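You operate a simulated robot arm through the tools that you are given. There is no shell and no other tool. Be economical: measure what you need, move in short steps, check, and stop when the job is done.

You are at the controls of a simulated robot arm. One attempt, no reset.

JOB
Take the white leaflet stack on the left black belt and put it away on the top of the grey bench. Then stack the white carton marked "B" from the left cross belt on top of the white carton labelled "C". Then put the vacuum flask on the top of the silver table. Then take the tape core and leave it on the top of the infeed rollers. Do these in the order given. Set down upright: vacuum flask.
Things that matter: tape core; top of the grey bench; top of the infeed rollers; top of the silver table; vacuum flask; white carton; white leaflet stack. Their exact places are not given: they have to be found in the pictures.

The check looks at the end state, three seconds after you hand in, the way a careful person would. Anything else that was tipped, shoved, dropped, spilled or broken makes it a failure.

ROBOT AND FRAMES
A 7-joint arm with a two-finger parallel gripper on a trunk, on a base that drives. Base frame: it is fixed to the floor where the robot stands at the start and does not move with it; the origin is under the middle of the robot, x ahead of it, y to its left, z up; the surface under the hand at the start is at about z = 90. Lengths are in cm, angles in rad, forces in N, time in s.
Its first joint turns from -2.897 to 2.897 rad. Places, roughly: tape core [-200, 500, 50]; top of the grey bench [180, 310, 80]; top of the infeed rollers [-160, 490, 60]; top of the silver table [520, 220, 80]; vacuum flask (8x8x26 cm) [430, 90, 100]; white carton [175, 50, 100]; white leaflet stack (4x5x2 cm) [90, 0, 90]. Payload 1.57 kg.
Tool frame: the origin (TCP) lies between the finger pads and is the grasp point; the fingertips stand 3 cm ahead of it; z points along the fingers, y is the line along which they close. The gripper opens to 11 cm. The fingers are 2.4 cm wide and 1.2 cm thick; the gripper's body (4.8 by 11.2 cm) begins 7.8 cm behind the TCP.
Orientation is that of the tool frame in the base frame, as a unit quaternion [x, y, z, w]. With the fingers straight down and closing along the base's y, the tool's x points along the base's -x, its y along +y and its z along -z.

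CONTROLS
- The arm moves only by the tool apply_moves. Its arguments are lists of equal length, an entry for each row: "translation": the shift along the tool's x, y, z in cm, a list of three; "rotation": the turn, a rotation vector about the tool's x, y, z in rad, a list of three; "grip": the closure, from 0 (fully open) to 1 (shut). In form: {"translation": [[dx, dy, dz], ...], "rotation": [[ax, ay, az], ...], "grip": [grip, ...]}. A call has 1 to 8 rows; each row is the pose to reach, as a shift and turn from the pose commanded when the call began, along the tool's axes at that moment. A row lasts 0.2 s, in which the tool goes at most 5 cm and 0.15 rad; a call with a longer step from one row to the next is refused whole, and so is a gripper value outside its range. Where a pose cannot be reached the arm comes as near as it can. A force on the tool above 40 N (or 10 N above the force at the start of the call, whichever is more), or a blocked arm, ends the call early, and 0.2 s more pass. The fingers move at their own pace (about 10.8 cm/s each) and stop on an object; they squeeze with about 28 N. The grip force told is the motor's: it shows also when the fingers shut on nothing. Time passes only in rows, and 0.2 s behind the last, so rows that repeat a pose let the fingers close. The reply holds the time, the measured pose of the TCP, the force on the tool along the base axes, the opening and the grip force, in the units named above and with some noise, with the torque about the TCP (base axes, N m) and any sound that the robot's microphone picked up, and new pictures: "pictures" is both (left out), scene, wrist or none.
- Cameras (640 x 400 px; columns grow to the right, rows downward): "scene" is now at [49.44, 14.07, 137.01]; the picture's right is [-0.66, -0.75, 0.00], its down [-0.39, 0.34, -0.86] and it looks along [0.64, -0.57, -0.52] (base axes); focal length 290 px, centre (320, 200). "wrist" rides on the gripper at [7, 1.6, -14.1] in the tool frame; the picture's right is [-0.23, 0.97, 0.00], its down [-0.86, -0.20, -0.48] and it looks along [-0.47, -0.11, 0.88] (tool axes); focal length 222 px, centre (320, 200).
- lift_body(by): slides the trunk up (or, below 0, down) by that many cm; the arm and the scene camera ride with it, the base frame stays. It gives what a move gives, with no picture.
- roll_base(legs): drives the robot by 1 to 6 legs, each [ahead, left, turn to the left] in cm, cm and rad, along the robot's own axes; the way and the turn of a leg run together, so that a leg with both is an arc; at most 150 cm and 3.142 rad a leg. The arm and the cameras ride along, it lands a little off, and it stops where it bumps. It gives what a move gives, and a new picture of the scene camera.
- pan_tilt(pan, tilt): turns the head with the scene camera to pan (to the left, within 1.798 rad either way) and tilt (down, from -0.506 to 1.204), counted from straight ahead of the robot. It gives what a move gives, and a new picture of the scene camera.
- pixel_to_xyz(camera, pixels): for up to 12 pixels [column, row] of the newest picture of that camera ("zoom" is the newest enlarged one), the place [x, y, z] in the base frame of the surface seen there, good to about 0.2 cm. No time passes.
- zoom(camera, box): a new picture of the part [left, top, right, bottom] of that camera's present view, enlarged. No time passes.
- hand_in(): hands the job in; it is judged then, once.

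Work in short steps. Measure before you move; look again where a grasp or a placing could have gone wrong, and mend it. You have 110 turns and 260 pictures in all, those below and enlarged ones among them. Open the gripper and draw the arm clear of the work before you hand the job in, unless the task says otherwise; then end with one line.

The tools are called after ">>>" by a JSON object that holds its "name" and its "arguments". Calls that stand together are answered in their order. apply_moves: Moves the arm, as the interface text tells. Its arguments: {"type":"object","properties":{"translation":{"type":"array"},"rotation":{"type":"array"},"grip":{"type":"array"},"pictures":{"type":"string","enum":["both","scene","wrist","none"]}},"required":["translation","rotation","grip"]} The other tools are called the same way: lift_body (by) slides the trunk up or down; roll_base (legs) drives the base; pan_tilt (pan, tilt) turns the head that bears the scene camera; pixel_to_xyz (camera, pixels) gives the place of the surface under pixels of a picture; zoom (camera, box) takes an enlarged picture of a part of a camera's view; hand_in () hands the job in.

At the start:

```text
clock: 0.0
tool_pos: [67.58, -15.67, 113.64]
tool_rot: [0.0, 1.0, 0.0, -0.001]
contact_force: [-0.6, -0.1, -0.3]
ft_torque: [-0.01, 0.0, 0.0]
finger_gap: 11.03
grip_force: 0.1
trunk travel left (down, up): [-40.0, 21.0]
robot x, y, heading: [0.01, 0.22, 0.001]
head pan, tilt: [-0.724, 0.545]
```

scene: 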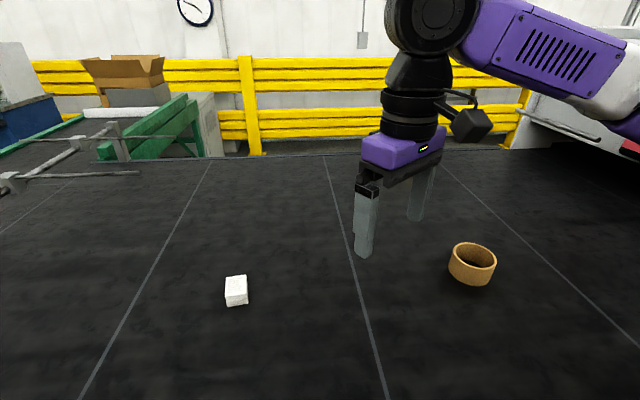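
wrist: 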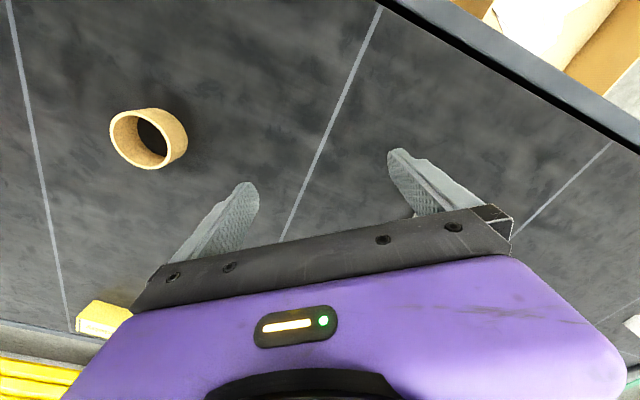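

The scene picture shows the white stack near (236,290) and a tape core at (472,262). I measure them.

>>> {"name": "pixel_to_xyz", "arguments": {"camera": "scene", "pixels": [[226, 278], [246, 276], [236, 284], [248, 303], [228, 305], [236, 290], [472, 262], [150, 250]]}}

>>> {"name": "zoom", "arguments": {"camera": "scene", "box": [196, 265, 276, 315]}}

>>> {"name": "pan_tilt", "arguments": {"pan": 0.3, "tilt": 0.4}}

>>> {"name": "pan_tilt", "arguments": {"pan": 1.5, "tilt": 0.3}}

```text
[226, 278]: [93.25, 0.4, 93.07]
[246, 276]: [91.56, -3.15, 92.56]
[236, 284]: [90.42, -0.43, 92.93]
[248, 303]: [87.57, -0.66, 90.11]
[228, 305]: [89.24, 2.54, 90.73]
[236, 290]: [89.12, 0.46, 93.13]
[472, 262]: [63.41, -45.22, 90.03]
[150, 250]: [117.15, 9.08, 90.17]
```

```text
8.00 times, centred on (236, 290) of scene
```

zoom: 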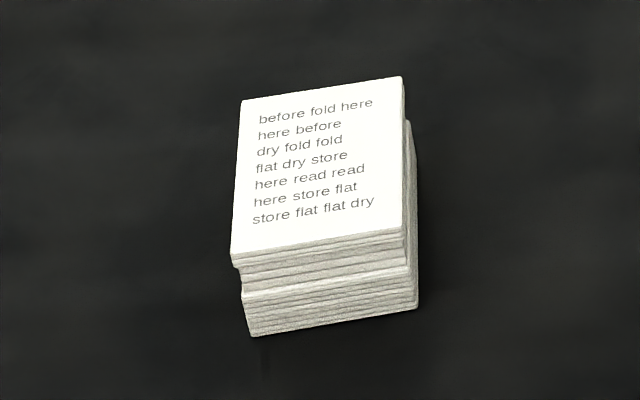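

```text
clock: 1.3
tool_pos: [67.58, -15.71, 113.64]
tool_rot: [0.0, 1.0, 0.0, -0.001]
contact_force: [0.6, 0.1, -0.3]
ft_torque: [0.01, -0.03, -0.01]
finger_gap: 10.98
grip_force: 0.0
trunk travel left (down, up): [-40.0, 21.0]
robot x, y, heading: [-0.21, -0.04, -0.003]
head pan, tilt: [0.3, 0.4]
```

scene: 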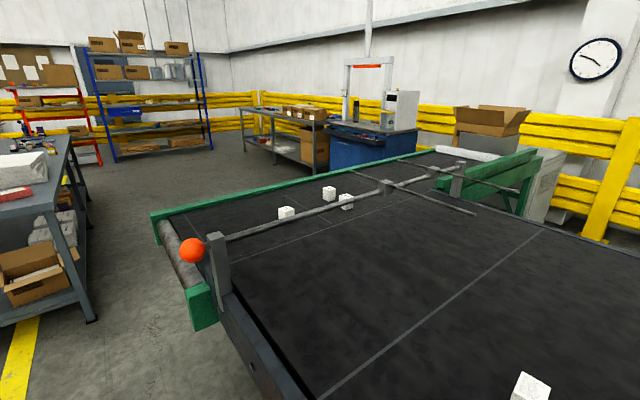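

```text
clock: 2.7
tool_pos: [67.54, -15.6, 113.68]
tool_rot: [-0.001, 1.0, 0.0, 0.001]
contact_force: [-0.1, -0.7, 0.0]
ft_torque: [0.02, 0.03, 0.01]
finger_gap: 11.0
grip_force: 0.1
trunk travel left (down, up): [-40.0, 21.0]
robot x, y, heading: [-0.2, 0.06, 0.001]
head pan, tilt: [1.499, 0.3]
```

scene: 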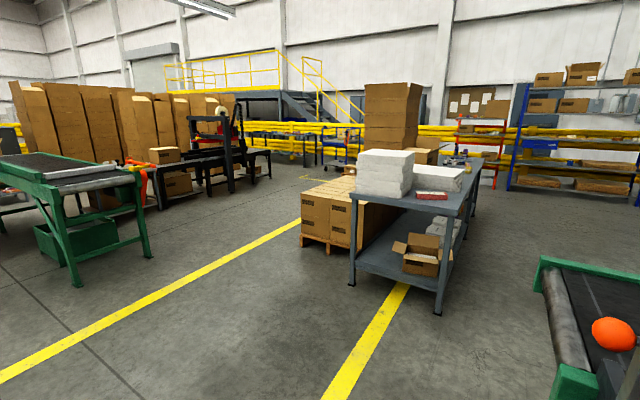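

The grey bench stands in view with its top around (440,195), carrying white paper stacks and a red item. I measure the top and the free area.

>>> {"name": "pixel_to_xyz", "arguments": {"camera": "scene", "pixels": [[352, 200], [441, 215], [455, 200], [475, 168], [430, 205], [400, 203], [440, 195], [432, 192], [465, 165], [455, 178], [460, 190], [415, 160]]}}

>>> {"name": "zoom", "arguments": {"camera": "scene", "box": [340, 130, 500, 230]}}

```text
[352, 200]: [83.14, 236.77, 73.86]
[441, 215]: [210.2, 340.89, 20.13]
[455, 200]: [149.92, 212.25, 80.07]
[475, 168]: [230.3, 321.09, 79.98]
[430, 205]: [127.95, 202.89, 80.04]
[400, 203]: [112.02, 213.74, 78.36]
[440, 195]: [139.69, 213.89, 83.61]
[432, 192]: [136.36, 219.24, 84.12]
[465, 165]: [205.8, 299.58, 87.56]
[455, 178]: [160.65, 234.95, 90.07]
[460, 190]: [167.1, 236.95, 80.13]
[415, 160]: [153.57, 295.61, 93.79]
```

```text
4.00 times, centred on (420, 180) of scene
```

zoom: 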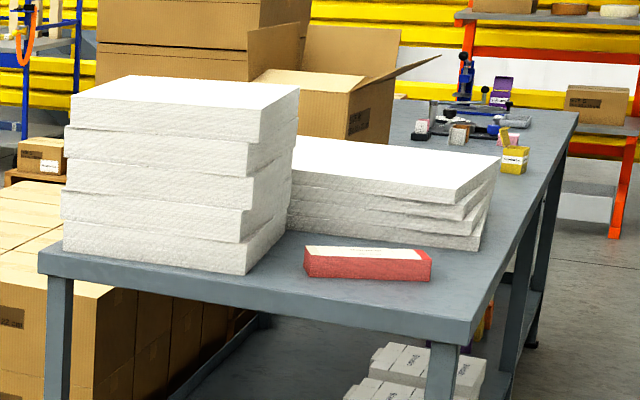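

The bench top is at z≈80 with free space near its right corner and edge. Now I move above the stack, turning the tool by 0.535 rad to close across the 4 cm width.

>>> {"name": "apply_moves", "arguments": {"translation": [[-4, 2.7, 0], [-8, 5.4, 0], [-12, 8.1, 0], [-16, 10.8, 0], [-20, 13.4, 2], [-22.6, 15.3, 6], [-22.6, 15.3, 10]], "rotation": [[0, 0, 0.13], [0, 0, 0.26], [0, 0, 0.39], [0, 0, 0.535], [0, 0, 0.535], [0, 0, 0.535], [0, 0, 0.535]], "grip": [0, 0, 0, 0, 0, 0, 0], "pictures": "none"}}

>>> {"name": "pan_tilt", "arguments": {"pan": -0.2, "tilt": 0.75}}

```text
refused: row 5 steps farther than a row can; nothing moved
```

```text
clock: 4.4
tool_pos: [67.48, -15.75, 113.72]
tool_rot: [0.0, 1.0, 0.0, 0.001]
contact_force: [0.6, -0.1, -0.6]
ft_torque: [0.01, 0.01, 0.0]
finger_gap: 11.0
grip_force: 0.0
trunk travel left (down, up): [-40.0, 21.0]
robot x, y, heading: [-0.38, 0.23, 0.001]
head pan, tilt: [-0.201, 0.75]
```

scene: 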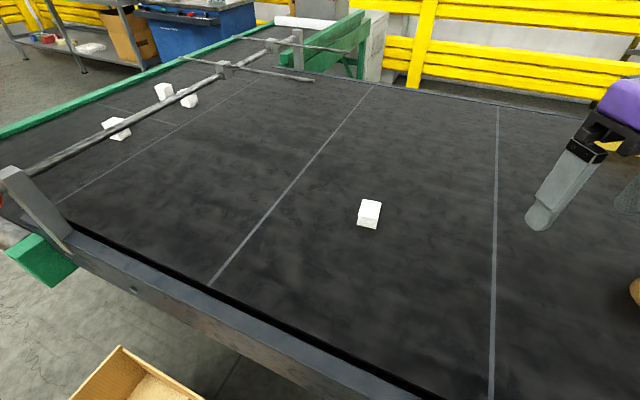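

Step 5 was slightly too long; I repeat with shorter rows.

>>> {"name": "apply_moves", "arguments": {"translation": [[-4, 2.7, 0], [-8, 5.4, 0], [-12, 8.1, 0], [-16, 10.8, 0], [-19.5, 13.2, 1.5], [-22.7, 15.4, 4], [-22.7, 15.4, 8], [-22.7, 15.4, 12]], "rotation": [[0, 0, 0.13], [0, 0, 0.26], [0, 0, 0.39], [0, 0, 0.535], [0, 0, 0.535], [0, 0, 0.535], [0, 0, 0.535], [0, 0, 0.535]], "grip": [0, 0, 0, 0, 0, 0, 0, 0]}}

```text
clock: 6.2
tool_pos: [90.02, -0.37, 101.42]
tool_rot: [0.265, 0.964, 0.0, 0.0]
contact_force: [-0.3, 0.9, 0.7]
ft_torque: [-0.01, -0.02, 0.0]
finger_gap: 11.01
grip_force: 0.0
trunk travel left (down, up): [-40.0, 21.0]
robot x, y, heading: [-0.0, -0.28, -0.0]
head pan, tilt: [-0.201, 0.75]
```

scene: 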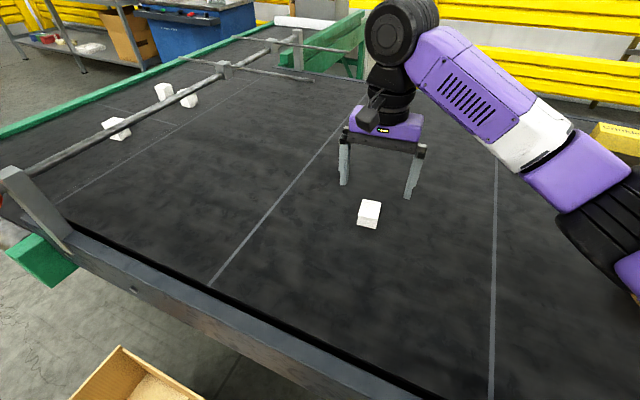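
wrist: 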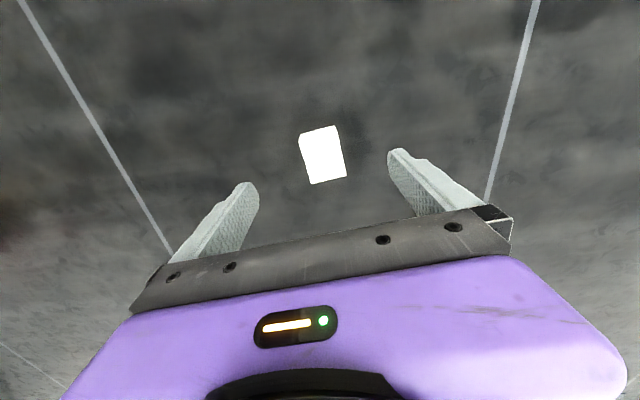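

The stack sits at (323,155) in the wrist view, between the fingers and aligned. I verify its place while descending.

>>> {"name": "pixel_to_xyz", "arguments": {"camera": "wrist", "pixels": [[302, 135], [334, 129], [313, 180], [344, 175], [323, 155]]}}

>>> {"name": "apply_moves", "arguments": {"translation": [[0, 0, 3], [0, 0, 6], [0, 0, 8], [0, 0, 8]], "rotation": [[0, 0, 0], [0, 0, 0], [0, 0, 0], [0, 0, 0]], "grip": [0, 0, 0, 0], "pictures": "wrist"}}

```text
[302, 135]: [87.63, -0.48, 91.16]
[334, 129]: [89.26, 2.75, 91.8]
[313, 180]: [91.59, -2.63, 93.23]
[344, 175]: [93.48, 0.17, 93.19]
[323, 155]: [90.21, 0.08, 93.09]
```

```text
clock: 7.2
tool_pos: [90.28, -0.49, 93.72]
tool_rot: [0.265, 0.964, 0.0, 0.0]
contact_force: [-0.9, 0.3, -0.6]
ft_torque: [-0.01, -0.03, 0.02]
finger_gap: 11.0
grip_force: 0.1
trunk travel left (down, up): [-40.0, 21.0]
robot x, y, heading: [0.11, -0.05, 0.001]
head pan, tilt: [-0.201, 0.75]
```

wrist: 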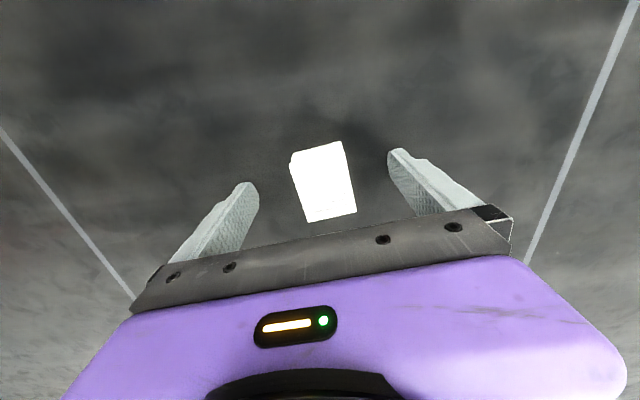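

The stack is between the pads; I close and lift.

>>> {"name": "apply_moves", "arguments": {"translation": [[0, 0, 0.1], [0, 0, 0.1], [0, 0, 0.1], [0, 0, 0.1], [0, 0, -4], [0, 0, -9], [0, 0, -13], [0, 0, -17]], "rotation": [[0, 0, 0], [0, 0, 0], [0, 0, 0], [0, 0, 0], [0, 0, 0], [0, 0, 0], [0, 0, 0], [0, 0, 0]], "grip": [0.7, 0.7, 0.7, 0.7, 0.7, 0.7, 0.7, 0.7], "pictures": "wrist"}}

```text
clock: 9.0
tool_pos: [90.33, -0.2, 110.48]
tool_rot: [0.265, 0.964, 0.0, 0.0]
contact_force: [-0.4, 0.2, -0.3]
ft_torque: [-0.02, 0.01, -0.01]
finger_gap: 3.9
grip_force: 28.3
trunk travel left (down, up): [-40.0, 21.0]
robot x, y, heading: [0.01, -0.02, -0.004]
head pan, tilt: [-0.201, 0.75]
```

wrist: 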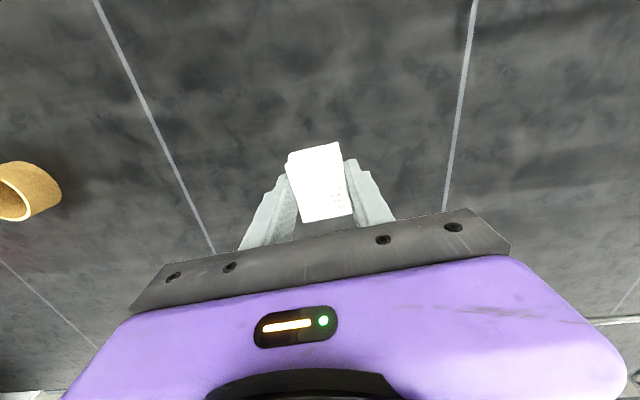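

The stack is held (gap 3.9). Before turning I look left and behind for obstacles.

>>> {"name": "pan_tilt", "arguments": {"pan": 0.7, "tilt": 0.6}}

>>> {"name": "pan_tilt", "arguments": {"pan": 1.79, "tilt": 0.6}}

>>> {"name": "pan_tilt", "arguments": {"pan": -1.79, "tilt": 0.5}}

```text
clock: 10.2
tool_pos: [90.38, -0.27, 110.55]
tool_rot: [0.265, 0.964, 0.0, 0.0]
contact_force: [-0.2, -0.8, -1.3]
ft_torque: [-0.01, 0.0, 0.02]
finger_gap: 3.9
grip_force: 28.1
trunk travel left (down, up): [-40.0, 21.0]
robot x, y, heading: [0.12, 0.29, 0.001]
head pan, tilt: [0.7, 0.6]
```

scene: 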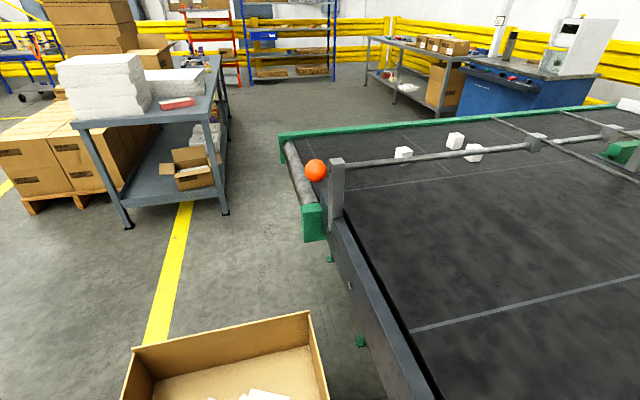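

```text
clock: 11.5
tool_pos: [90.32, -0.34, 110.48]
tool_rot: [0.265, 0.964, 0.0, 0.0]
contact_force: [0.6, -0.1, -0.8]
ft_torque: [0.0, 0.01, -0.01]
finger_gap: 3.88
grip_force: 27.8
trunk travel left (down, up): [-40.0, 21.0]
robot x, y, heading: [-0.13, 0.19, -0.002]
head pan, tilt: [1.791, 0.6]
```

scene: 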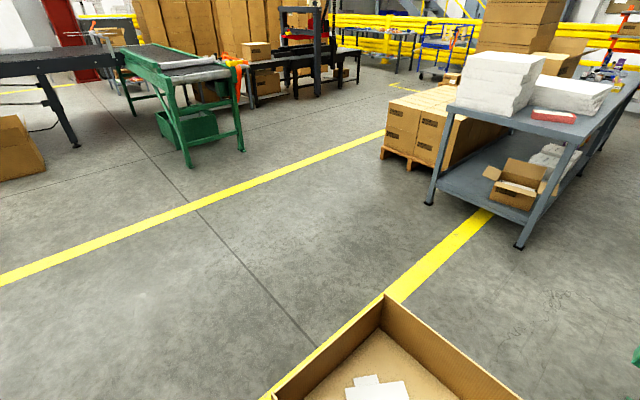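

```text
clock: 14.5
tool_pos: [90.46, -0.2, 110.46]
tool_rot: [0.265, 0.964, 0.0, 0.0]
contact_force: [0.7, 0.5, -1.0]
ft_torque: [0.02, -0.04, 0.01]
finger_gap: 3.92
grip_force: 27.8
trunk travel left (down, up): [-40.0, 21.0]
robot x, y, heading: [-0.1, 0.01, -0.003]
head pan, tilt: [-1.791, 0.499]
```

scene: 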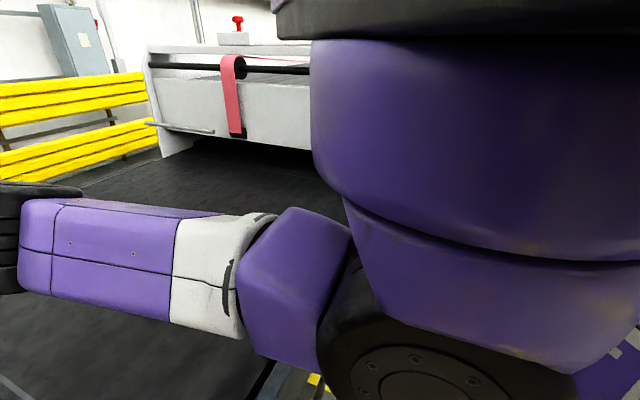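

There is an open carton on the floor/at left and a post with an orange ball. I look at them and measure.

>>> {"name": "pan_tilt", "arguments": {"pan": 1.1, "tilt": 0.75}}

```text
clock: 17.1
tool_pos: [90.35, -0.3, 110.45]
tool_rot: [0.265, 0.964, 0.0, 0.0]
contact_force: [0.0, 0.1, -0.4]
ft_torque: [-0.01, 0.01, -0.02]
finger_gap: 3.89
grip_force: 28.3
trunk travel left (down, up): [-40.0, 21.0]
robot x, y, heading: [-0.17, -0.01, -0.002]
head pan, tilt: [1.1, 0.75]
```

scene: 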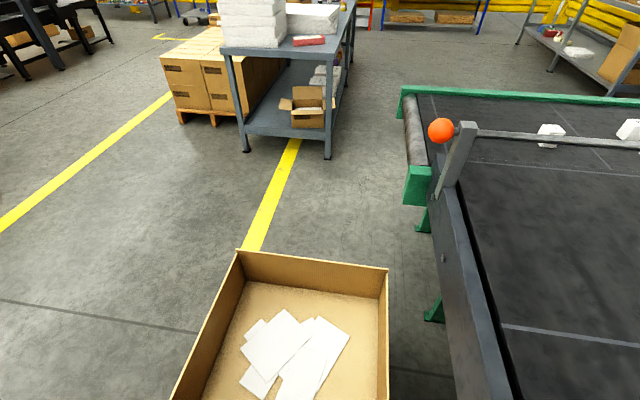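

>>> {"name": "pixel_to_xyz", "arguments": {"camera": "scene", "pixels": [[240, 252], [388, 270], [388, 380], [180, 390], [465, 125], [441, 120], [404, 92], [445, 260], [330, 155], [246, 150], [235, 50], [325, 50]]}}

>>> {"name": "pixel_to_xyz", "arguments": {"camera": "scene", "pixels": [[345, 43], [225, 50], [335, 45], [350, 20], [305, 37], [290, 45], [407, 175], [430, 300], [390, 120], [480, 350]]}}

>>> {"name": "pan_tilt", "arguments": {"pan": 1.5, "tilt": 1.2}}

```text
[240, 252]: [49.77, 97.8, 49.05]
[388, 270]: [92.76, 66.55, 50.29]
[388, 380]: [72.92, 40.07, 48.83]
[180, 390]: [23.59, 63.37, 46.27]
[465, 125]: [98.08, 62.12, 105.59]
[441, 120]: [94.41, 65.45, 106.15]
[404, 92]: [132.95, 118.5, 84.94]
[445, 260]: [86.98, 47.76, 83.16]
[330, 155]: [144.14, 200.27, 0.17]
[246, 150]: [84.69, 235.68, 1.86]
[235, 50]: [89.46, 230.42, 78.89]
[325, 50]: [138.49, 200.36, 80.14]
```

```text
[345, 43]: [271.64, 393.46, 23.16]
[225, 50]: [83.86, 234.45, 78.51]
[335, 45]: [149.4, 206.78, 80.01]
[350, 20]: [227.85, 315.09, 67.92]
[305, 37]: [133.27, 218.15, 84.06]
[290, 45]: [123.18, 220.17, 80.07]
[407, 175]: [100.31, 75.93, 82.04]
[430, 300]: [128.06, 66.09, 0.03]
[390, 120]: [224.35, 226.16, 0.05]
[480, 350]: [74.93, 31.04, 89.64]
```

```text
clock: 18.0
tool_pos: [90.38, -0.19, 110.59]
tool_rot: [0.265, 0.964, -0.001, 0.0]
contact_force: [0.5, -0.2, 0.0]
ft_torque: [0.03, 0.01, 0.0]
finger_gap: 3.91
grip_force: 27.9
trunk travel left (down, up): [-40.0, 21.0]
robot x, y, heading: [-0.23, 0.12, 0.0]
head pan, tilt: [1.499, 1.201]
```

scene: 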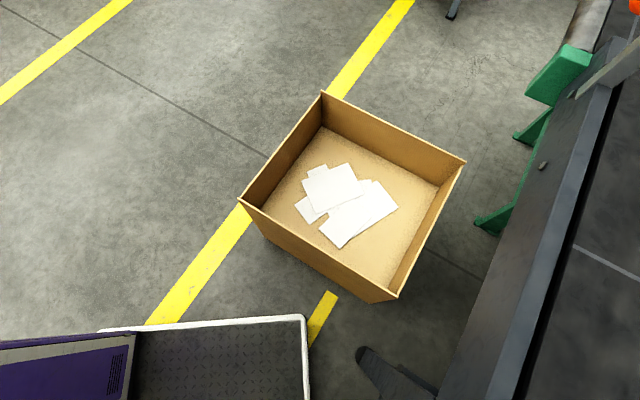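

Everything is laid out about 53° rotated; the floor bin spans roughly to z 50 at (23..93, 40..98). I measure the base rim and look at what's behind-left.

>>> {"name": "pixel_to_xyz", "arguments": {"camera": "scene", "pixels": [[303, 318], [305, 395], [110, 330], [240, 200], [322, 93], [464, 162], [395, 296], [370, 355]]}}

>>> {"name": "pan_tilt", "arguments": {"pan": 1.79, "tilt": 0.2}}

```text
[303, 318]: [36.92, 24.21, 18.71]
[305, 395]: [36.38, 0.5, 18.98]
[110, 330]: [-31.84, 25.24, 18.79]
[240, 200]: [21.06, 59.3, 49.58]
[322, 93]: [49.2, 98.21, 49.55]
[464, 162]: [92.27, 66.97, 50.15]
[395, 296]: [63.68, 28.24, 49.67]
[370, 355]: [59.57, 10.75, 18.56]
```

```text
clock: 19.2
tool_pos: [90.39, -0.28, 110.44]
tool_rot: [0.265, 0.964, 0.0, 0.0]
contact_force: [0.4, -0.7, -1.4]
ft_torque: [0.02, -0.01, -0.01]
finger_gap: 3.9
grip_force: 28.2
trunk travel left (down, up): [-40.0, 21.0]
robot x, y, heading: [-0.0, -0.11, -0.004]
head pan, tilt: [1.791, 0.201]
```

scene: 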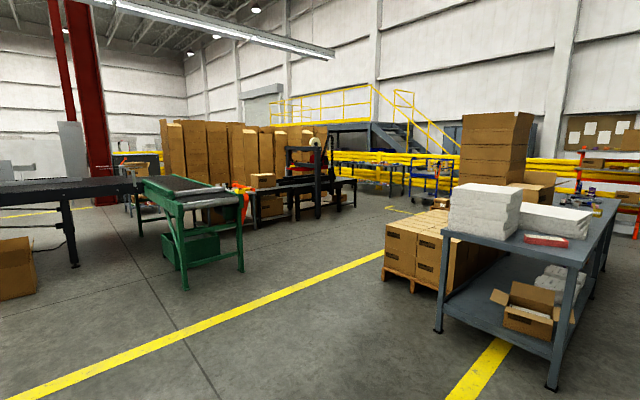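

The base is about ±37 × ±25 cm and the floor at left-rear is clear. I raise the trunk and drive back-left, turn, and pass the bin on its left.

>>> {"name": "lift_body", "arguments": {"by": 12}}

>>> {"name": "pan_tilt", "arguments": {"pan": 0.4, "tilt": 0.6}}

>>> {"name": "roll_base", "arguments": {"legs": [[-58, 31, 0], [0, 0, 0.927]]}}

```text
clock: 20.7
tool_pos: [90.38, -0.21, 122.57]
tool_rot: [0.265, 0.964, -0.001, 0.001]
contact_force: [-0.3, 0.3, 0.6]
ft_torque: [0.0, -0.01, 0.02]
finger_gap: 3.91
grip_force: 28.3
trunk travel left (down, up): [-52.0, 9.0]
robot x, y, heading: [-0.03, -0.07, -0.002]
head pan, tilt: [1.791, 0.201]
```

```text
clock: 22.3
tool_pos: [90.41, -0.29, 122.59]
tool_rot: [0.264, 0.964, 0.0, 0.001]
contact_force: [0.0, 0.6, -0.3]
ft_torque: [0.0, 0.02, 0.03]
finger_gap: 3.88
grip_force: 28.2
trunk travel left (down, up): [-52.0, 9.0]
robot x, y, heading: [-0.02, 0.34, 0.003]
head pan, tilt: [0.4, 0.6]
```

scene: 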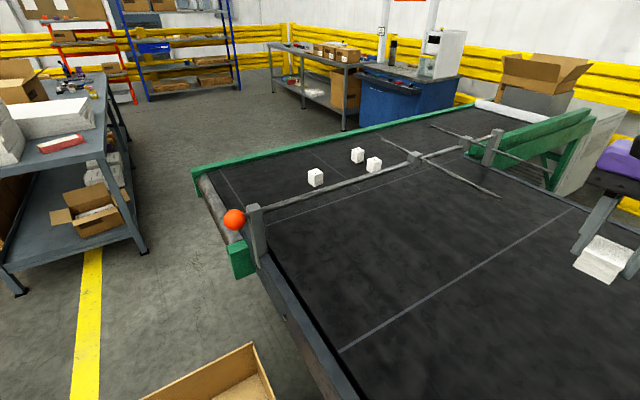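

```text
clock: 28.3
tool_pos: [-3.4, 104.2, 122.66]
tool_rot: [-0.197, 0.98, 0.0, -0.001]
contact_force: [-0.6, -0.8, -0.2]
ft_torque: [-0.01, 0.01, -0.01]
finger_gap: 3.88
grip_force: 27.9
trunk travel left (down, up): [-52.0, 9.0]
robot x, y, heading: [-57.26, 31.8, 0.933]
head pan, tilt: [0.4, 0.6]
```

scene: 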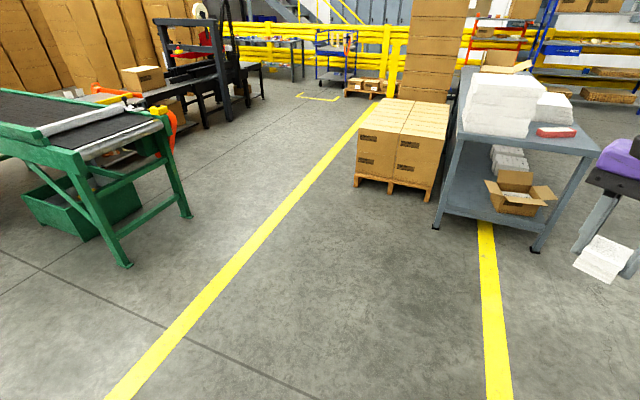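

The path ahead is clear. I drive ahead 165 cm, then right 53 cm, to stand in front of the bench's right corner.

>>> {"name": "roll_base", "arguments": {"legs": [[120, 0, 0], [45, 0, 0], [0, -53, 0]]}}

>>> {"name": "pan_tilt", "arguments": {"pan": 0.0, "tilt": 0.8}}

```text
clock: 39.5
tool_pos: [140.09, 205.32, 122.6]
tool_rot: [-0.194, 0.981, 0.0, 0.0]
contact_force: [-0.6, 0.2, 0.2]
ft_torque: [0.02, 0.0, 0.02]
finger_gap: 3.9
grip_force: 28.1
trunk travel left (down, up): [-52.0, 9.0]
robot x, y, heading: [85.27, 133.33, 0.92]
head pan, tilt: [0.4, 0.6]
```

scene: 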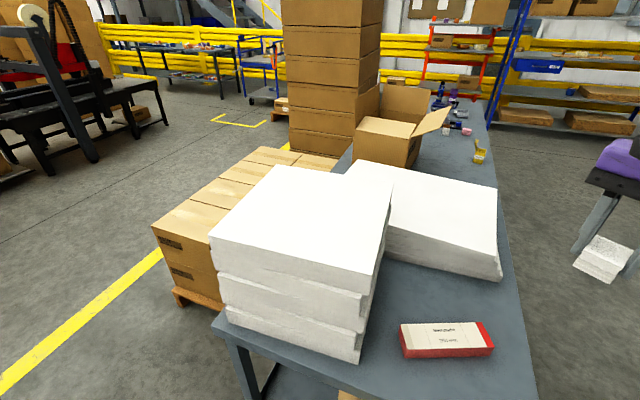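

```text
clock: 40.4
tool_pos: [140.01, 205.32, 122.5]
tool_rot: [-0.192, 0.981, 0.0, 0.0]
contact_force: [1.2, 0.5, -1.1]
ft_torque: [0.0, -0.04, -0.04]
finger_gap: 3.93
grip_force: 27.3
trunk travel left (down, up): [-52.0, 9.0]
robot x, y, heading: [85.62, 133.5, 0.928]
head pan, tilt: [0.0, 0.799]
```

scene: 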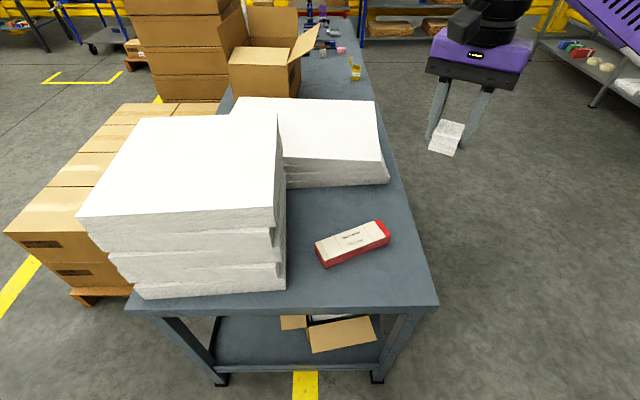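

Free bench area: in front of the red carton around (390,280) and behind it around (330,210). I measure.

>>> {"name": "pixel_to_xyz", "arguments": {"camera": "scene", "pixels": [[395, 285], [435, 306], [380, 310], [392, 240], [360, 290], [340, 200], [330, 215], [318, 262], [388, 222], [390, 180], [290, 220], [385, 270]]}}

```text
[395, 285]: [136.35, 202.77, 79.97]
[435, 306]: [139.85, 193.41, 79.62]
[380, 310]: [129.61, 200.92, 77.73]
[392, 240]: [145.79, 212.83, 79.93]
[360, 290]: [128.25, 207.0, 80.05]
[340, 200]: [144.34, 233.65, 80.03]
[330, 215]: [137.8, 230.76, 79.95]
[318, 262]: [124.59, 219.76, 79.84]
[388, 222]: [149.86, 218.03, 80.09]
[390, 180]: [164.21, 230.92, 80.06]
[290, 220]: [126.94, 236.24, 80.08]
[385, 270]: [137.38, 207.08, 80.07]
```

The tool already hovers at the free front-right corner spot. I lower the trunk 30 cm, then check.

>>> {"name": "lift_body", "arguments": {"by": -29}}

>>> {"name": "apply_moves", "arguments": {"translation": [[1.4, -1.0, 1], [1.4, -1.0, 4]], "rotation": [[0, 0, 0], [0, 0, 0]], "grip": [0.7, 0.7]}}

```text
clock: 43.3
tool_pos: [140.06, 205.32, 93.63]
tool_rot: [-0.193, 0.981, 0.0, 0.0]
contact_force: [-0.3, 0.3, -0.6]
ft_torque: [0.02, 0.0, 0.02]
finger_gap: 3.89
grip_force: 28.1
trunk travel left (down, up): [-23.0, 38.0]
robot x, y, heading: [85.23, 133.41, 0.922]
head pan, tilt: [0.0, 0.799]
```

```text
clock: 43.9
tool_pos: [139.16, 203.82, 89.79]
tool_rot: [-0.193, 0.981, 0.0, -0.001]
contact_force: [0.2, 0.1, -1.3]
ft_torque: [-0.03, -0.01, 0.01]
finger_gap: 3.91
grip_force: 28.4
trunk travel left (down, up): [-23.0, 38.0]
robot x, y, heading: [85.25, 133.32, 0.924]
head pan, tilt: [0.0, 0.799]
```

scene: 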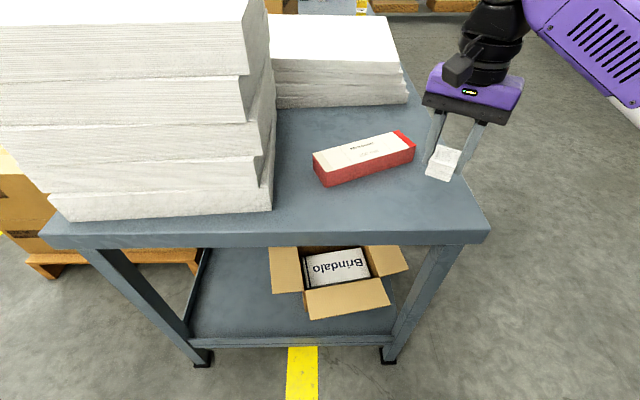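
wrist: 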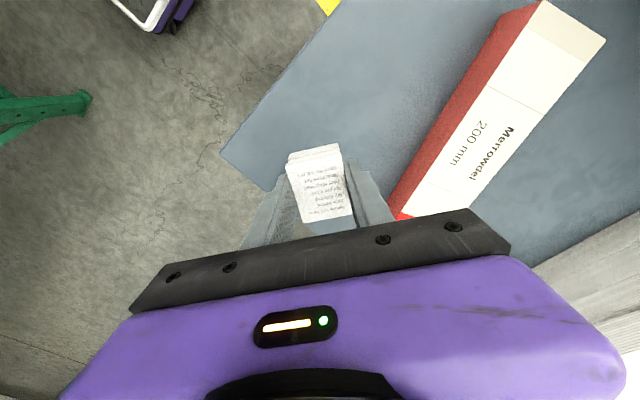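

I check the right edge precisely before lowering.

>>> {"name": "pixel_to_xyz", "arguments": {"camera": "scene", "pixels": [[475, 200], [484, 225], [462, 185], [440, 215], [412, 150], [415, 110]]}}

>>> {"name": "pixel_to_xyz", "arguments": {"camera": "wrist", "pixels": [[225, 155], [255, 175], [270, 188], [240, 125], [400, 210], [320, 150]]}}

```text
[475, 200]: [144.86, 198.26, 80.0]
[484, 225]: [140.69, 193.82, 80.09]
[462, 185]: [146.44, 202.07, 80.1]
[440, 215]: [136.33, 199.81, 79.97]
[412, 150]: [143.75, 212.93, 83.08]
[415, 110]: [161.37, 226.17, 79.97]
```

```text
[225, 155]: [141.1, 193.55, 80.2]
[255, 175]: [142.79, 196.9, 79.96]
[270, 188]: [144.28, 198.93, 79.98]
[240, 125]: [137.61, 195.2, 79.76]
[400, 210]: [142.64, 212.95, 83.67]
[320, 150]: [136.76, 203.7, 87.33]
```

The spot is 7 cm inside the edge. I lower to TCP 83.6 and release gently.

>>> {"name": "apply_moves", "arguments": {"translation": [[0, 0, 3], [0, 0, 5], [0, 0, 6.1], [0, 0, 6.1], [0, 0, 6.1], [0, 0, 6.1]], "rotation": [[0, 0, 0], [0, 0, 0], [0, 0, 0], [0, 0, 0], [0, 0, 0], [0, 0, 0]], "grip": [0.7, 0.7, 0.7, 0.7, 0.35, 0.35], "pictures": "wrist"}}

>>> {"name": "apply_moves", "arguments": {"translation": [[0, 0, -4], [0, 0, -9], [0, 0, -14], [0, 0, -18]], "rotation": [[0, 0, 0], [0, 0, 0], [0, 0, 0], [0, 0, 0]], "grip": [0.35, 0.35, 0.2, 0], "pictures": "wrist"}}

```text
clock: 45.3
tool_pos: [139.01, 203.9, 83.52]
tool_rot: [-0.193, 0.981, 0.0, 0.001]
contact_force: [0.2, -0.2, -1.0]
ft_torque: [-0.01, 0.0, 0.03]
finger_gap: 7.17
grip_force: 0.1
trunk travel left (down, up): [-23.0, 38.0]
robot x, y, heading: [86.04, 133.28, 0.926]
head pan, tilt: [0.0, 0.799]
```

wrist: 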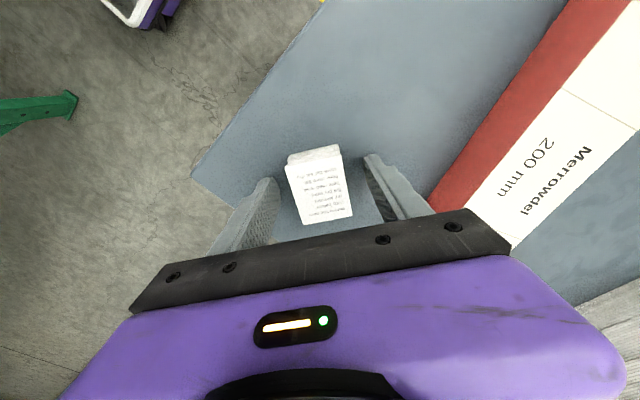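

```text
clock: 46.3
tool_pos: [138.84, 203.74, 101.45]
tool_rot: [-0.193, 0.981, 0.0, 0.0]
contact_force: [-0.9, 0.7, -0.3]
ft_torque: [-0.01, -0.04, 0.03]
finger_gap: 11.01
grip_force: 0.1
trunk travel left (down, up): [-23.0, 38.0]
robot x, y, heading: [85.45, 132.89, 0.926]
head pan, tilt: [0.0, 0.799]
```

wrist: 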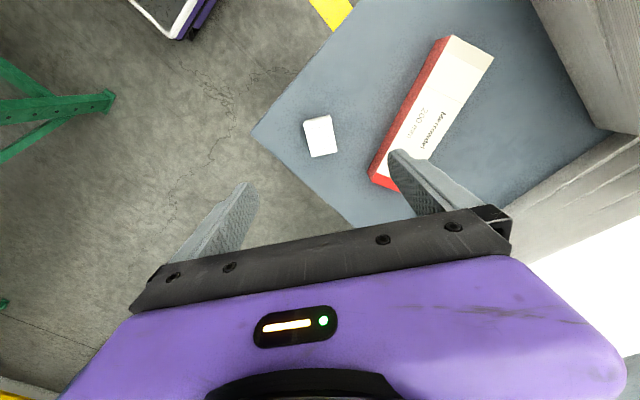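

The stack lies flat on the bench. Next I raise the trunk and look right at the cross belt with the cartons.

>>> {"name": "lift_body", "arguments": {"by": 29}}

>>> {"name": "pan_tilt", "arguments": {"pan": -1.5, "tilt": 0.5}}

```text
clock: 49.2
tool_pos: [138.83, 203.77, 130.48]
tool_rot: [-0.193, 0.981, 0.0, 0.001]
contact_force: [-0.4, -0.4, -0.6]
ft_torque: [0.0, -0.01, 0.01]
finger_gap: 10.99
grip_force: 0.1
trunk travel left (down, up): [-52.0, 9.0]
robot x, y, heading: [84.96, 133.49, 0.928]
head pan, tilt: [0.0, 0.799]
```

```text
clock: 50.8
tool_pos: [138.74, 203.8, 130.49]
tool_rot: [-0.193, 0.981, -0.001, 0.0]
contact_force: [1.0, 0.3, -0.3]
ft_torque: [-0.03, -0.01, 0.0]
finger_gap: 10.98
grip_force: 0.0
trunk travel left (down, up): [-52.0, 9.0]
robot x, y, heading: [85.68, 133.49, 0.926]
head pan, tilt: [-1.499, 0.499]
```

scene: 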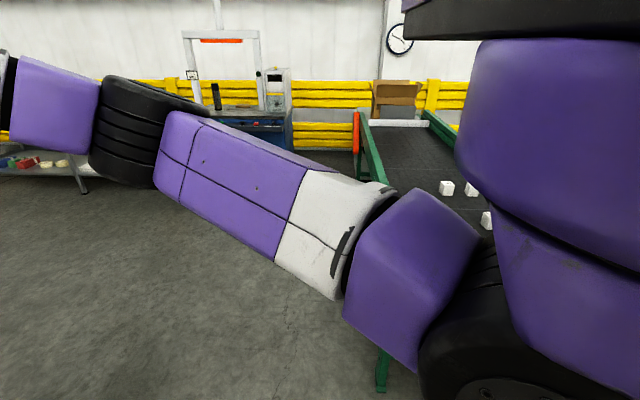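

Cartons show at (446,188), (472,190), (486,221); a dark flask at (215,97). I zoom and measure.

>>> {"name": "zoom", "arguments": {"camera": "scene", "box": [420, 165, 500, 235]}}

>>> {"name": "pixel_to_xyz", "arguments": {"camera": "scene", "pixels": [[446, 190], [472, 190], [486, 221], [216, 97], [380, 185], [372, 150], [240, 127], [350, 122], [284, 150], [430, 120], [185, 120], [445, 150]]}}

>>> {"name": "zoom", "arguments": {"camera": "scene", "box": [170, 40, 330, 160]}}

```text
5.71 times, centred on (460, 200) of scene
```

zoom: 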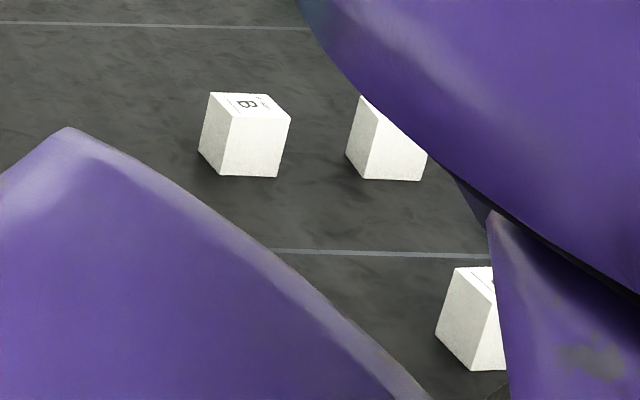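

```text
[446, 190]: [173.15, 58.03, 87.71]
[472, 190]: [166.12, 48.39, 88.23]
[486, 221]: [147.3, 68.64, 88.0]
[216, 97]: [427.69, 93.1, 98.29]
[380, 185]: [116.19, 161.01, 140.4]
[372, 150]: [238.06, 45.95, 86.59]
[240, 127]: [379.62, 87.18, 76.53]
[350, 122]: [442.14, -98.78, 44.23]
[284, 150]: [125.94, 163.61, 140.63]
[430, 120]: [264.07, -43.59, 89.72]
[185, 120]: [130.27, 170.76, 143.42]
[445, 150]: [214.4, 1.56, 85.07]
```

```text
3.33 times, centred on (250, 100) of scene
```

zoom: 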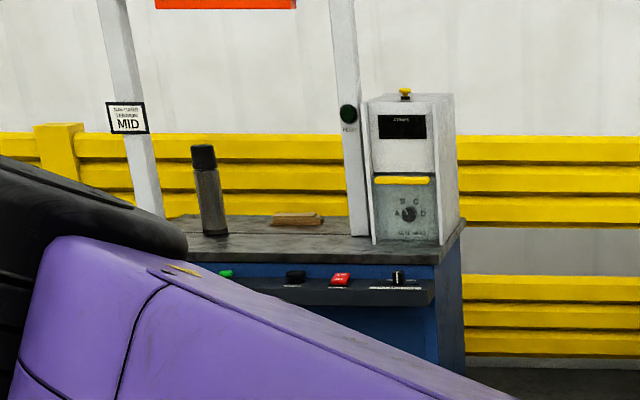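

B is at about (174.5, 57) on the cross belt (z≈85). I shift left/ahead a bit, turn right to face along the cross belt, and look.

>>> {"name": "roll_base", "arguments": {"legs": [[14, 14, 0], [0, 0, -1.571]]}}

>>> {"name": "pan_tilt", "arguments": {"pan": 0.3, "tilt": 0.6}}

```text
clock: 56.3
tool_pos: [151.74, 98.16, 130.67]
tool_rot: [0.565, 0.825, 0.0, 0.0]
contact_force: [0.5, 0.7, -0.3]
ft_torque: [0.0, 0.01, 0.03]
finger_gap: 11.02
grip_force: 0.1
trunk travel left (down, up): [-52.0, 9.0]
robot x, y, heading: [82.4, 153.12, -0.668]
head pan, tilt: [-1.499, 0.499]
```

scene: 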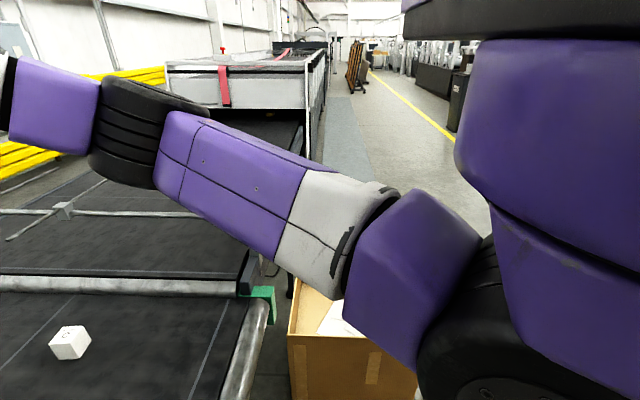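

```text
clock: 58.1
tool_pos: [151.86, 98.22, 130.71]
tool_rot: [0.566, 0.824, 0.001, -0.001]
contact_force: [-0.2, 0.1, 1.3]
ft_torque: [0.05, 0.0, -0.02]
finger_gap: 10.99
grip_force: 0.0
trunk travel left (down, up): [-52.0, 9.0]
robot x, y, heading: [82.43, 152.66, -0.664]
head pan, tilt: [0.3, 0.6]
```

scene: 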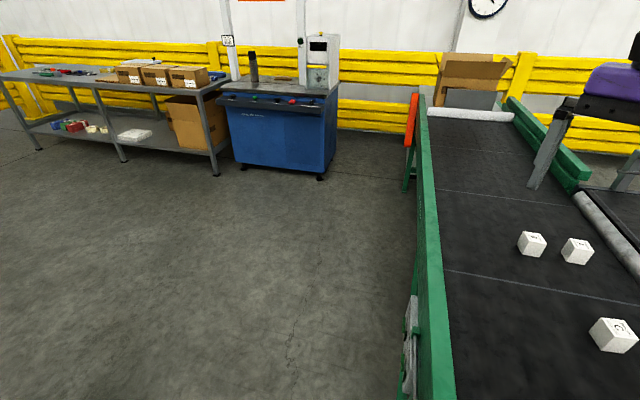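

The aisle is wide open. I zoom on the cartons and measure cartons, side table and flask.

>>> {"name": "zoom", "arguments": {"camera": "scene", "box": [500, 215, 640, 365]}}

>>> {"name": "pixel_to_xyz", "arguments": {"camera": "scene", "pixels": [[532, 238], [577, 244], [613, 328], [180, 90], [60, 73], [110, 78], [216, 175], [245, 167], [318, 178], [450, 260], [408, 185], [254, 65]]}}

>>> {"name": "zoom", "arguments": {"camera": "scene", "box": [0, 30, 240, 180]}}

```text
2.67 times, centred on (570, 290) of scene
```

zoom: 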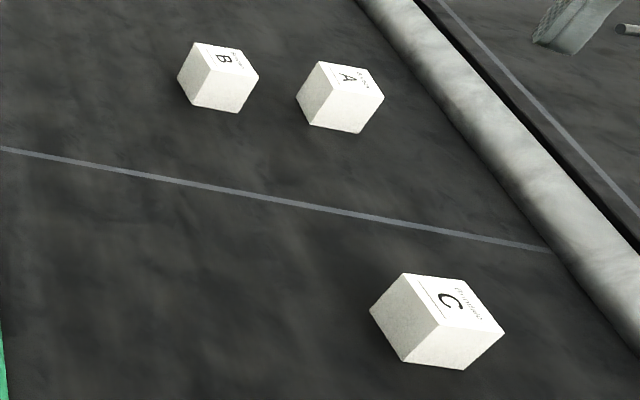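

```text
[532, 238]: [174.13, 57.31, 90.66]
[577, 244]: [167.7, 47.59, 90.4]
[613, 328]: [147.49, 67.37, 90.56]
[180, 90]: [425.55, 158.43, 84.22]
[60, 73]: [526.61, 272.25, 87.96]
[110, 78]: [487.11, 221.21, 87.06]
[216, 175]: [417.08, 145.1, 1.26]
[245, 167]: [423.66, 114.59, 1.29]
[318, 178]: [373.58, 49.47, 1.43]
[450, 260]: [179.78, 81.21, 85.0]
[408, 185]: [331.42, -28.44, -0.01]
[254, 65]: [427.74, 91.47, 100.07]
```

```text
2.67 times, centred on (120, 105) of scene
```

zoom: 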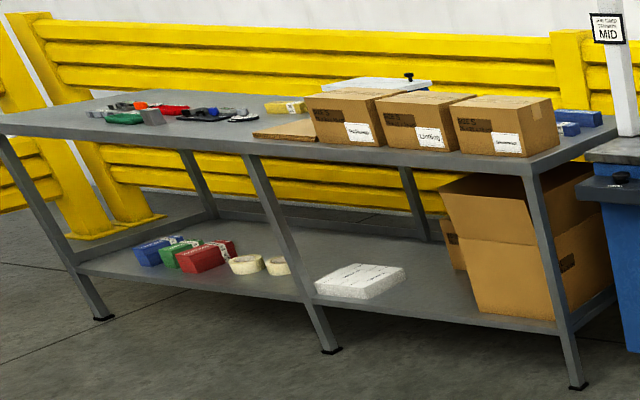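

B, A, C identified: B at (174,57), C at (147.5,67.4). I drive into the aisle opposite them and turn to face the belt.

>>> {"name": "roll_base", "arguments": {"legs": [[0, 25, 0.02], [60, 0, 0], [60, 30, 0], [0, 0, -1.571]]}}

>>> {"name": "pan_tilt", "arguments": {"pan": 0.0, "tilt": 0.9}}

```text
clock: 62.2
tool_pos: [206.39, 90.17, 130.51]
tool_rot: [0.559, 0.829, 0.0, 0.0]
contact_force: [-0.6, 0.5, -0.2]
ft_torque: [-0.04, 0.01, -0.02]
finger_gap: 10.95
grip_force: 0.2
trunk travel left (down, up): [-52.0, 9.0]
robot x, y, heading: [136.37, 144.01, -0.651]
head pan, tilt: [0.3, 0.6]
stopped in leg 2: the robot was blocked; the commanded pose is now the measured one
```

scene: 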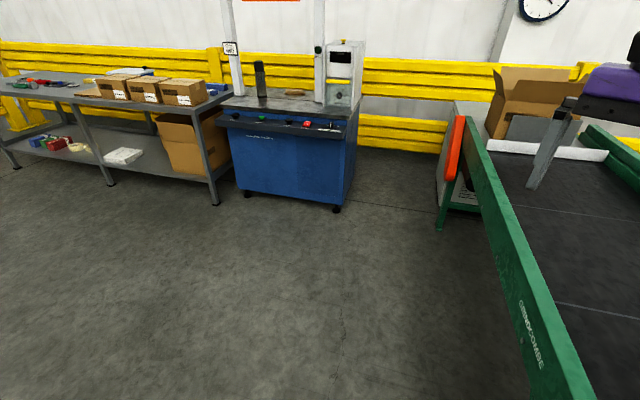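

```text
clock: 63.0
tool_pos: [206.43, 90.27, 130.57]
tool_rot: [0.559, 0.829, 0.0, -0.001]
contact_force: [0.3, 0.0, 0.4]
ft_torque: [-0.03, 0.01, -0.01]
finger_gap: 11.03
grip_force: 0.1
trunk travel left (down, up): [-52.0, 9.0]
robot x, y, heading: [136.27, 143.92, -0.651]
head pan, tilt: [0.0, 0.901]
```

scene: 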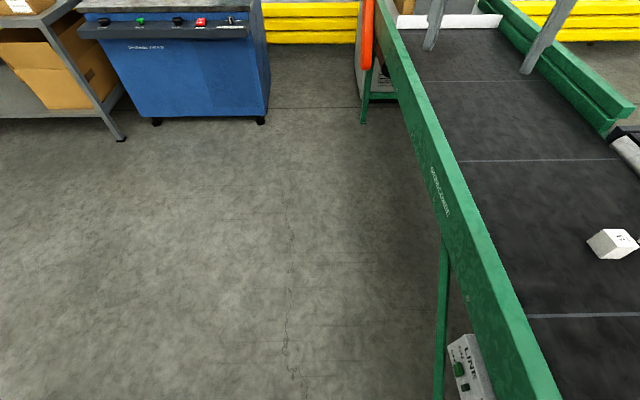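

The base was blocked at (136,144), probably by the belt's side control box at (465,370). I measure it.

>>> {"name": "pixel_to_xyz", "arguments": {"camera": "scene", "pixels": [[455, 370], [470, 340], [490, 398], [440, 340], [440, 390], [545, 390], [460, 200], [500, 396], [470, 398], [435, 320]]}}

>>> {"name": "zoom", "arguments": {"camera": "scene", "box": [400, 300, 560, 400]}}

>>> {"name": "pan_tilt", "arguments": {"pan": -0.7, "tilt": 1.2}}

```text
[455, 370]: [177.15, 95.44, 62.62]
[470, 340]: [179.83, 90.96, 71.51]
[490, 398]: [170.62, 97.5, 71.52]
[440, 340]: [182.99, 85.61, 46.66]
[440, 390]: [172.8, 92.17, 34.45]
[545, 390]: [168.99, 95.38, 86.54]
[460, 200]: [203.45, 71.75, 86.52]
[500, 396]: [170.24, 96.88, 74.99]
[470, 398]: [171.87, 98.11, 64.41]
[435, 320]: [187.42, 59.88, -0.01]
```

```text
4.00 times, centred on (480, 350) of scene
```

zoom: 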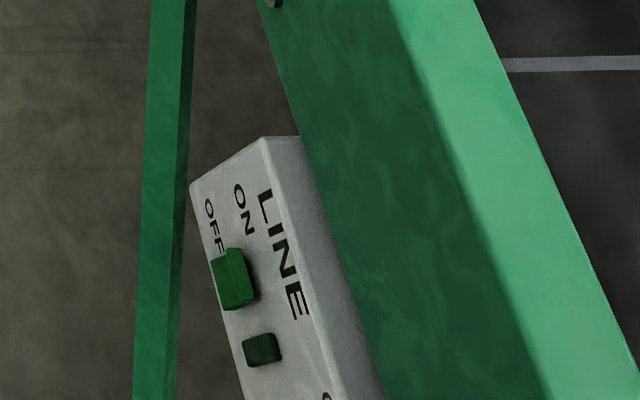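

```text
clock: 64.1
tool_pos: [206.47, 90.2, 130.44]
tool_rot: [0.559, 0.829, -0.001, 0.0]
contact_force: [-0.4, 1.5, 0.1]
ft_torque: [0.03, -0.02, 0.01]
finger_gap: 11.02
grip_force: 0.1
trunk travel left (down, up): [-52.0, 9.0]
robot x, y, heading: [136.68, 144.01, -0.651]
head pan, tilt: [-0.7, 1.201]
```

scene: 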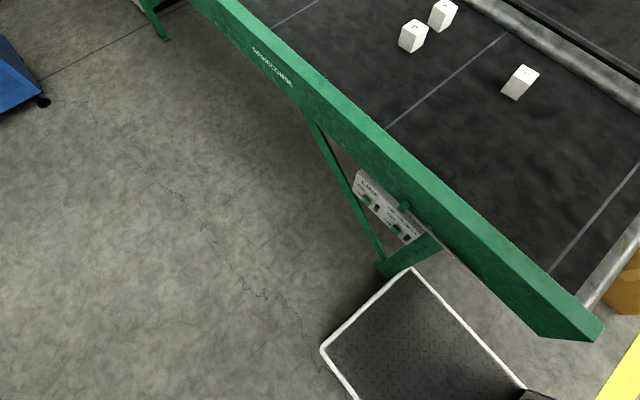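

The front-right base corner touched the belt's leg; nothing on the belt moved. I back off, shift left and go around.

>>> {"name": "roll_base", "arguments": {"legs": [[-4, 0, 0], [0, 13, 0.007], [18, 0, 0], [25, 25, 0], [34, 0, 0], [0, 0, -1.571]]}}

>>> {"name": "pan_tilt", "arguments": {"pan": 0.0, "tilt": 0.9}}

```text
clock: 74.6
tool_pos: [162.39, 60.52, 130.55]
tool_rot: [0.984, 0.18, 0.0, 0.0]
contact_force: [-0.9, -0.4, -0.4]
ft_torque: [-0.02, 0.01, -0.01]
finger_gap: 11.0
grip_force: 0.0
trunk travel left (down, up): [-52.0, 9.0]
robot x, y, heading: [218.05, 129.05, -2.244]
head pan, tilt: [-0.7, 1.201]
```

scene: 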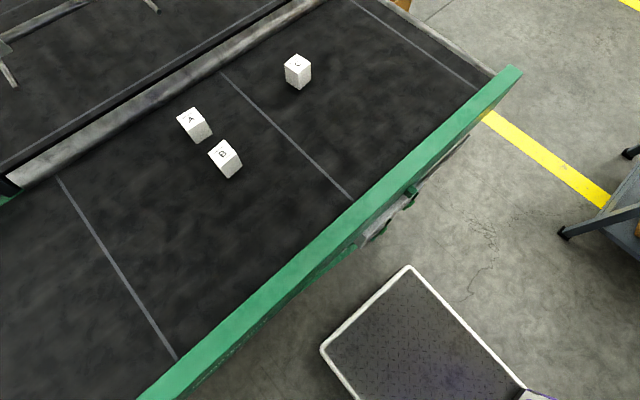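

```text
clock: 75.6
tool_pos: [162.31, 60.63, 130.48]
tool_rot: [0.984, 0.179, 0.001, 0.001]
contact_force: [-0.7, 0.3, 0.6]
ft_torque: [0.05, -0.01, -0.02]
finger_gap: 11.0
grip_force: 0.0
trunk travel left (down, up): [-52.0, 9.0]
robot x, y, heading: [217.95, 129.29, -2.249]
head pan, tilt: [0.0, 0.901]
```

scene: 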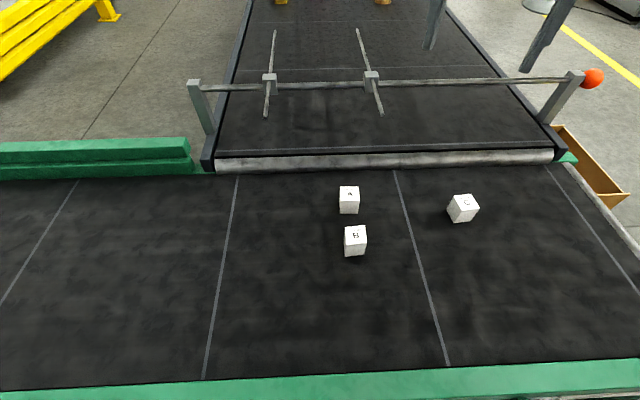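

Both cartons are in front. I step a little closer/right for reach, then zoom for exact carton poses.

>>> {"name": "roll_base", "arguments": {"legs": [[4, -8, 0]]}}

>>> {"name": "zoom", "arguments": {"camera": "scene", "box": [300, 170, 460, 270]}}

```text
clock: 76.7
tool_pos: [153.46, 62.66, 130.52]
tool_rot: [0.984, 0.178, 0.0, -0.001]
contact_force: [-0.3, 0.0, 0.6]
ft_torque: [0.01, 0.01, 0.02]
finger_gap: 10.98
grip_force: 0.1
trunk travel left (down, up): [-52.0, 9.0]
robot x, y, heading: [208.85, 131.4, -2.249]
head pan, tilt: [0.0, 0.901]
```

scene: 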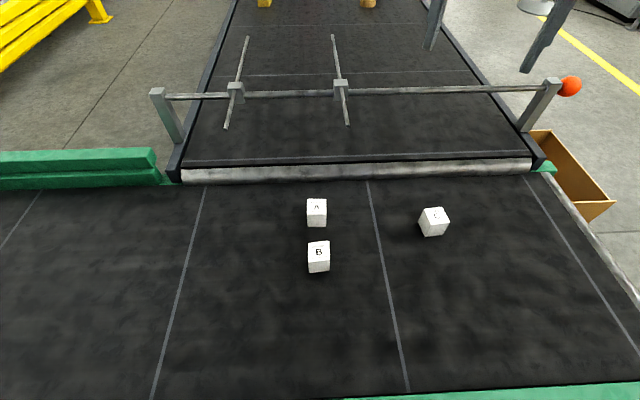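

```text
4.00 times, centred on (380, 220) of scene
```

zoom: 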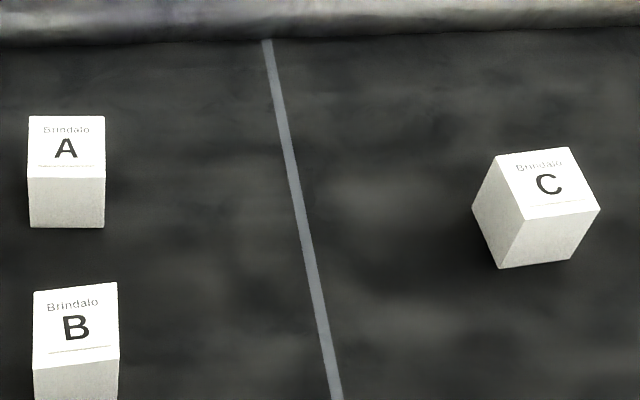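

>>> {"name": "pixel_to_xyz", "arguments": {"camera": "zoom", "pixels": [[38, 294], [114, 286], [117, 355], [38, 367], [76, 322], [501, 157], [565, 150], [594, 207], [527, 216], [548, 185], [80, 150], [320, 100]]}}

```text
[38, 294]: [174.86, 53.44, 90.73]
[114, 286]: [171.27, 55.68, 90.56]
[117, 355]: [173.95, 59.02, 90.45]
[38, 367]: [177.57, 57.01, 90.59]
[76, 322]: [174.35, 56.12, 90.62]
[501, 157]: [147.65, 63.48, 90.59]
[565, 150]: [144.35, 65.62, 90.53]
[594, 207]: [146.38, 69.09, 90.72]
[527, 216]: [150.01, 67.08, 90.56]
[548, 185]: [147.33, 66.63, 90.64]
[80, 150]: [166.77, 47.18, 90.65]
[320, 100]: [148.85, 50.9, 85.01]
```

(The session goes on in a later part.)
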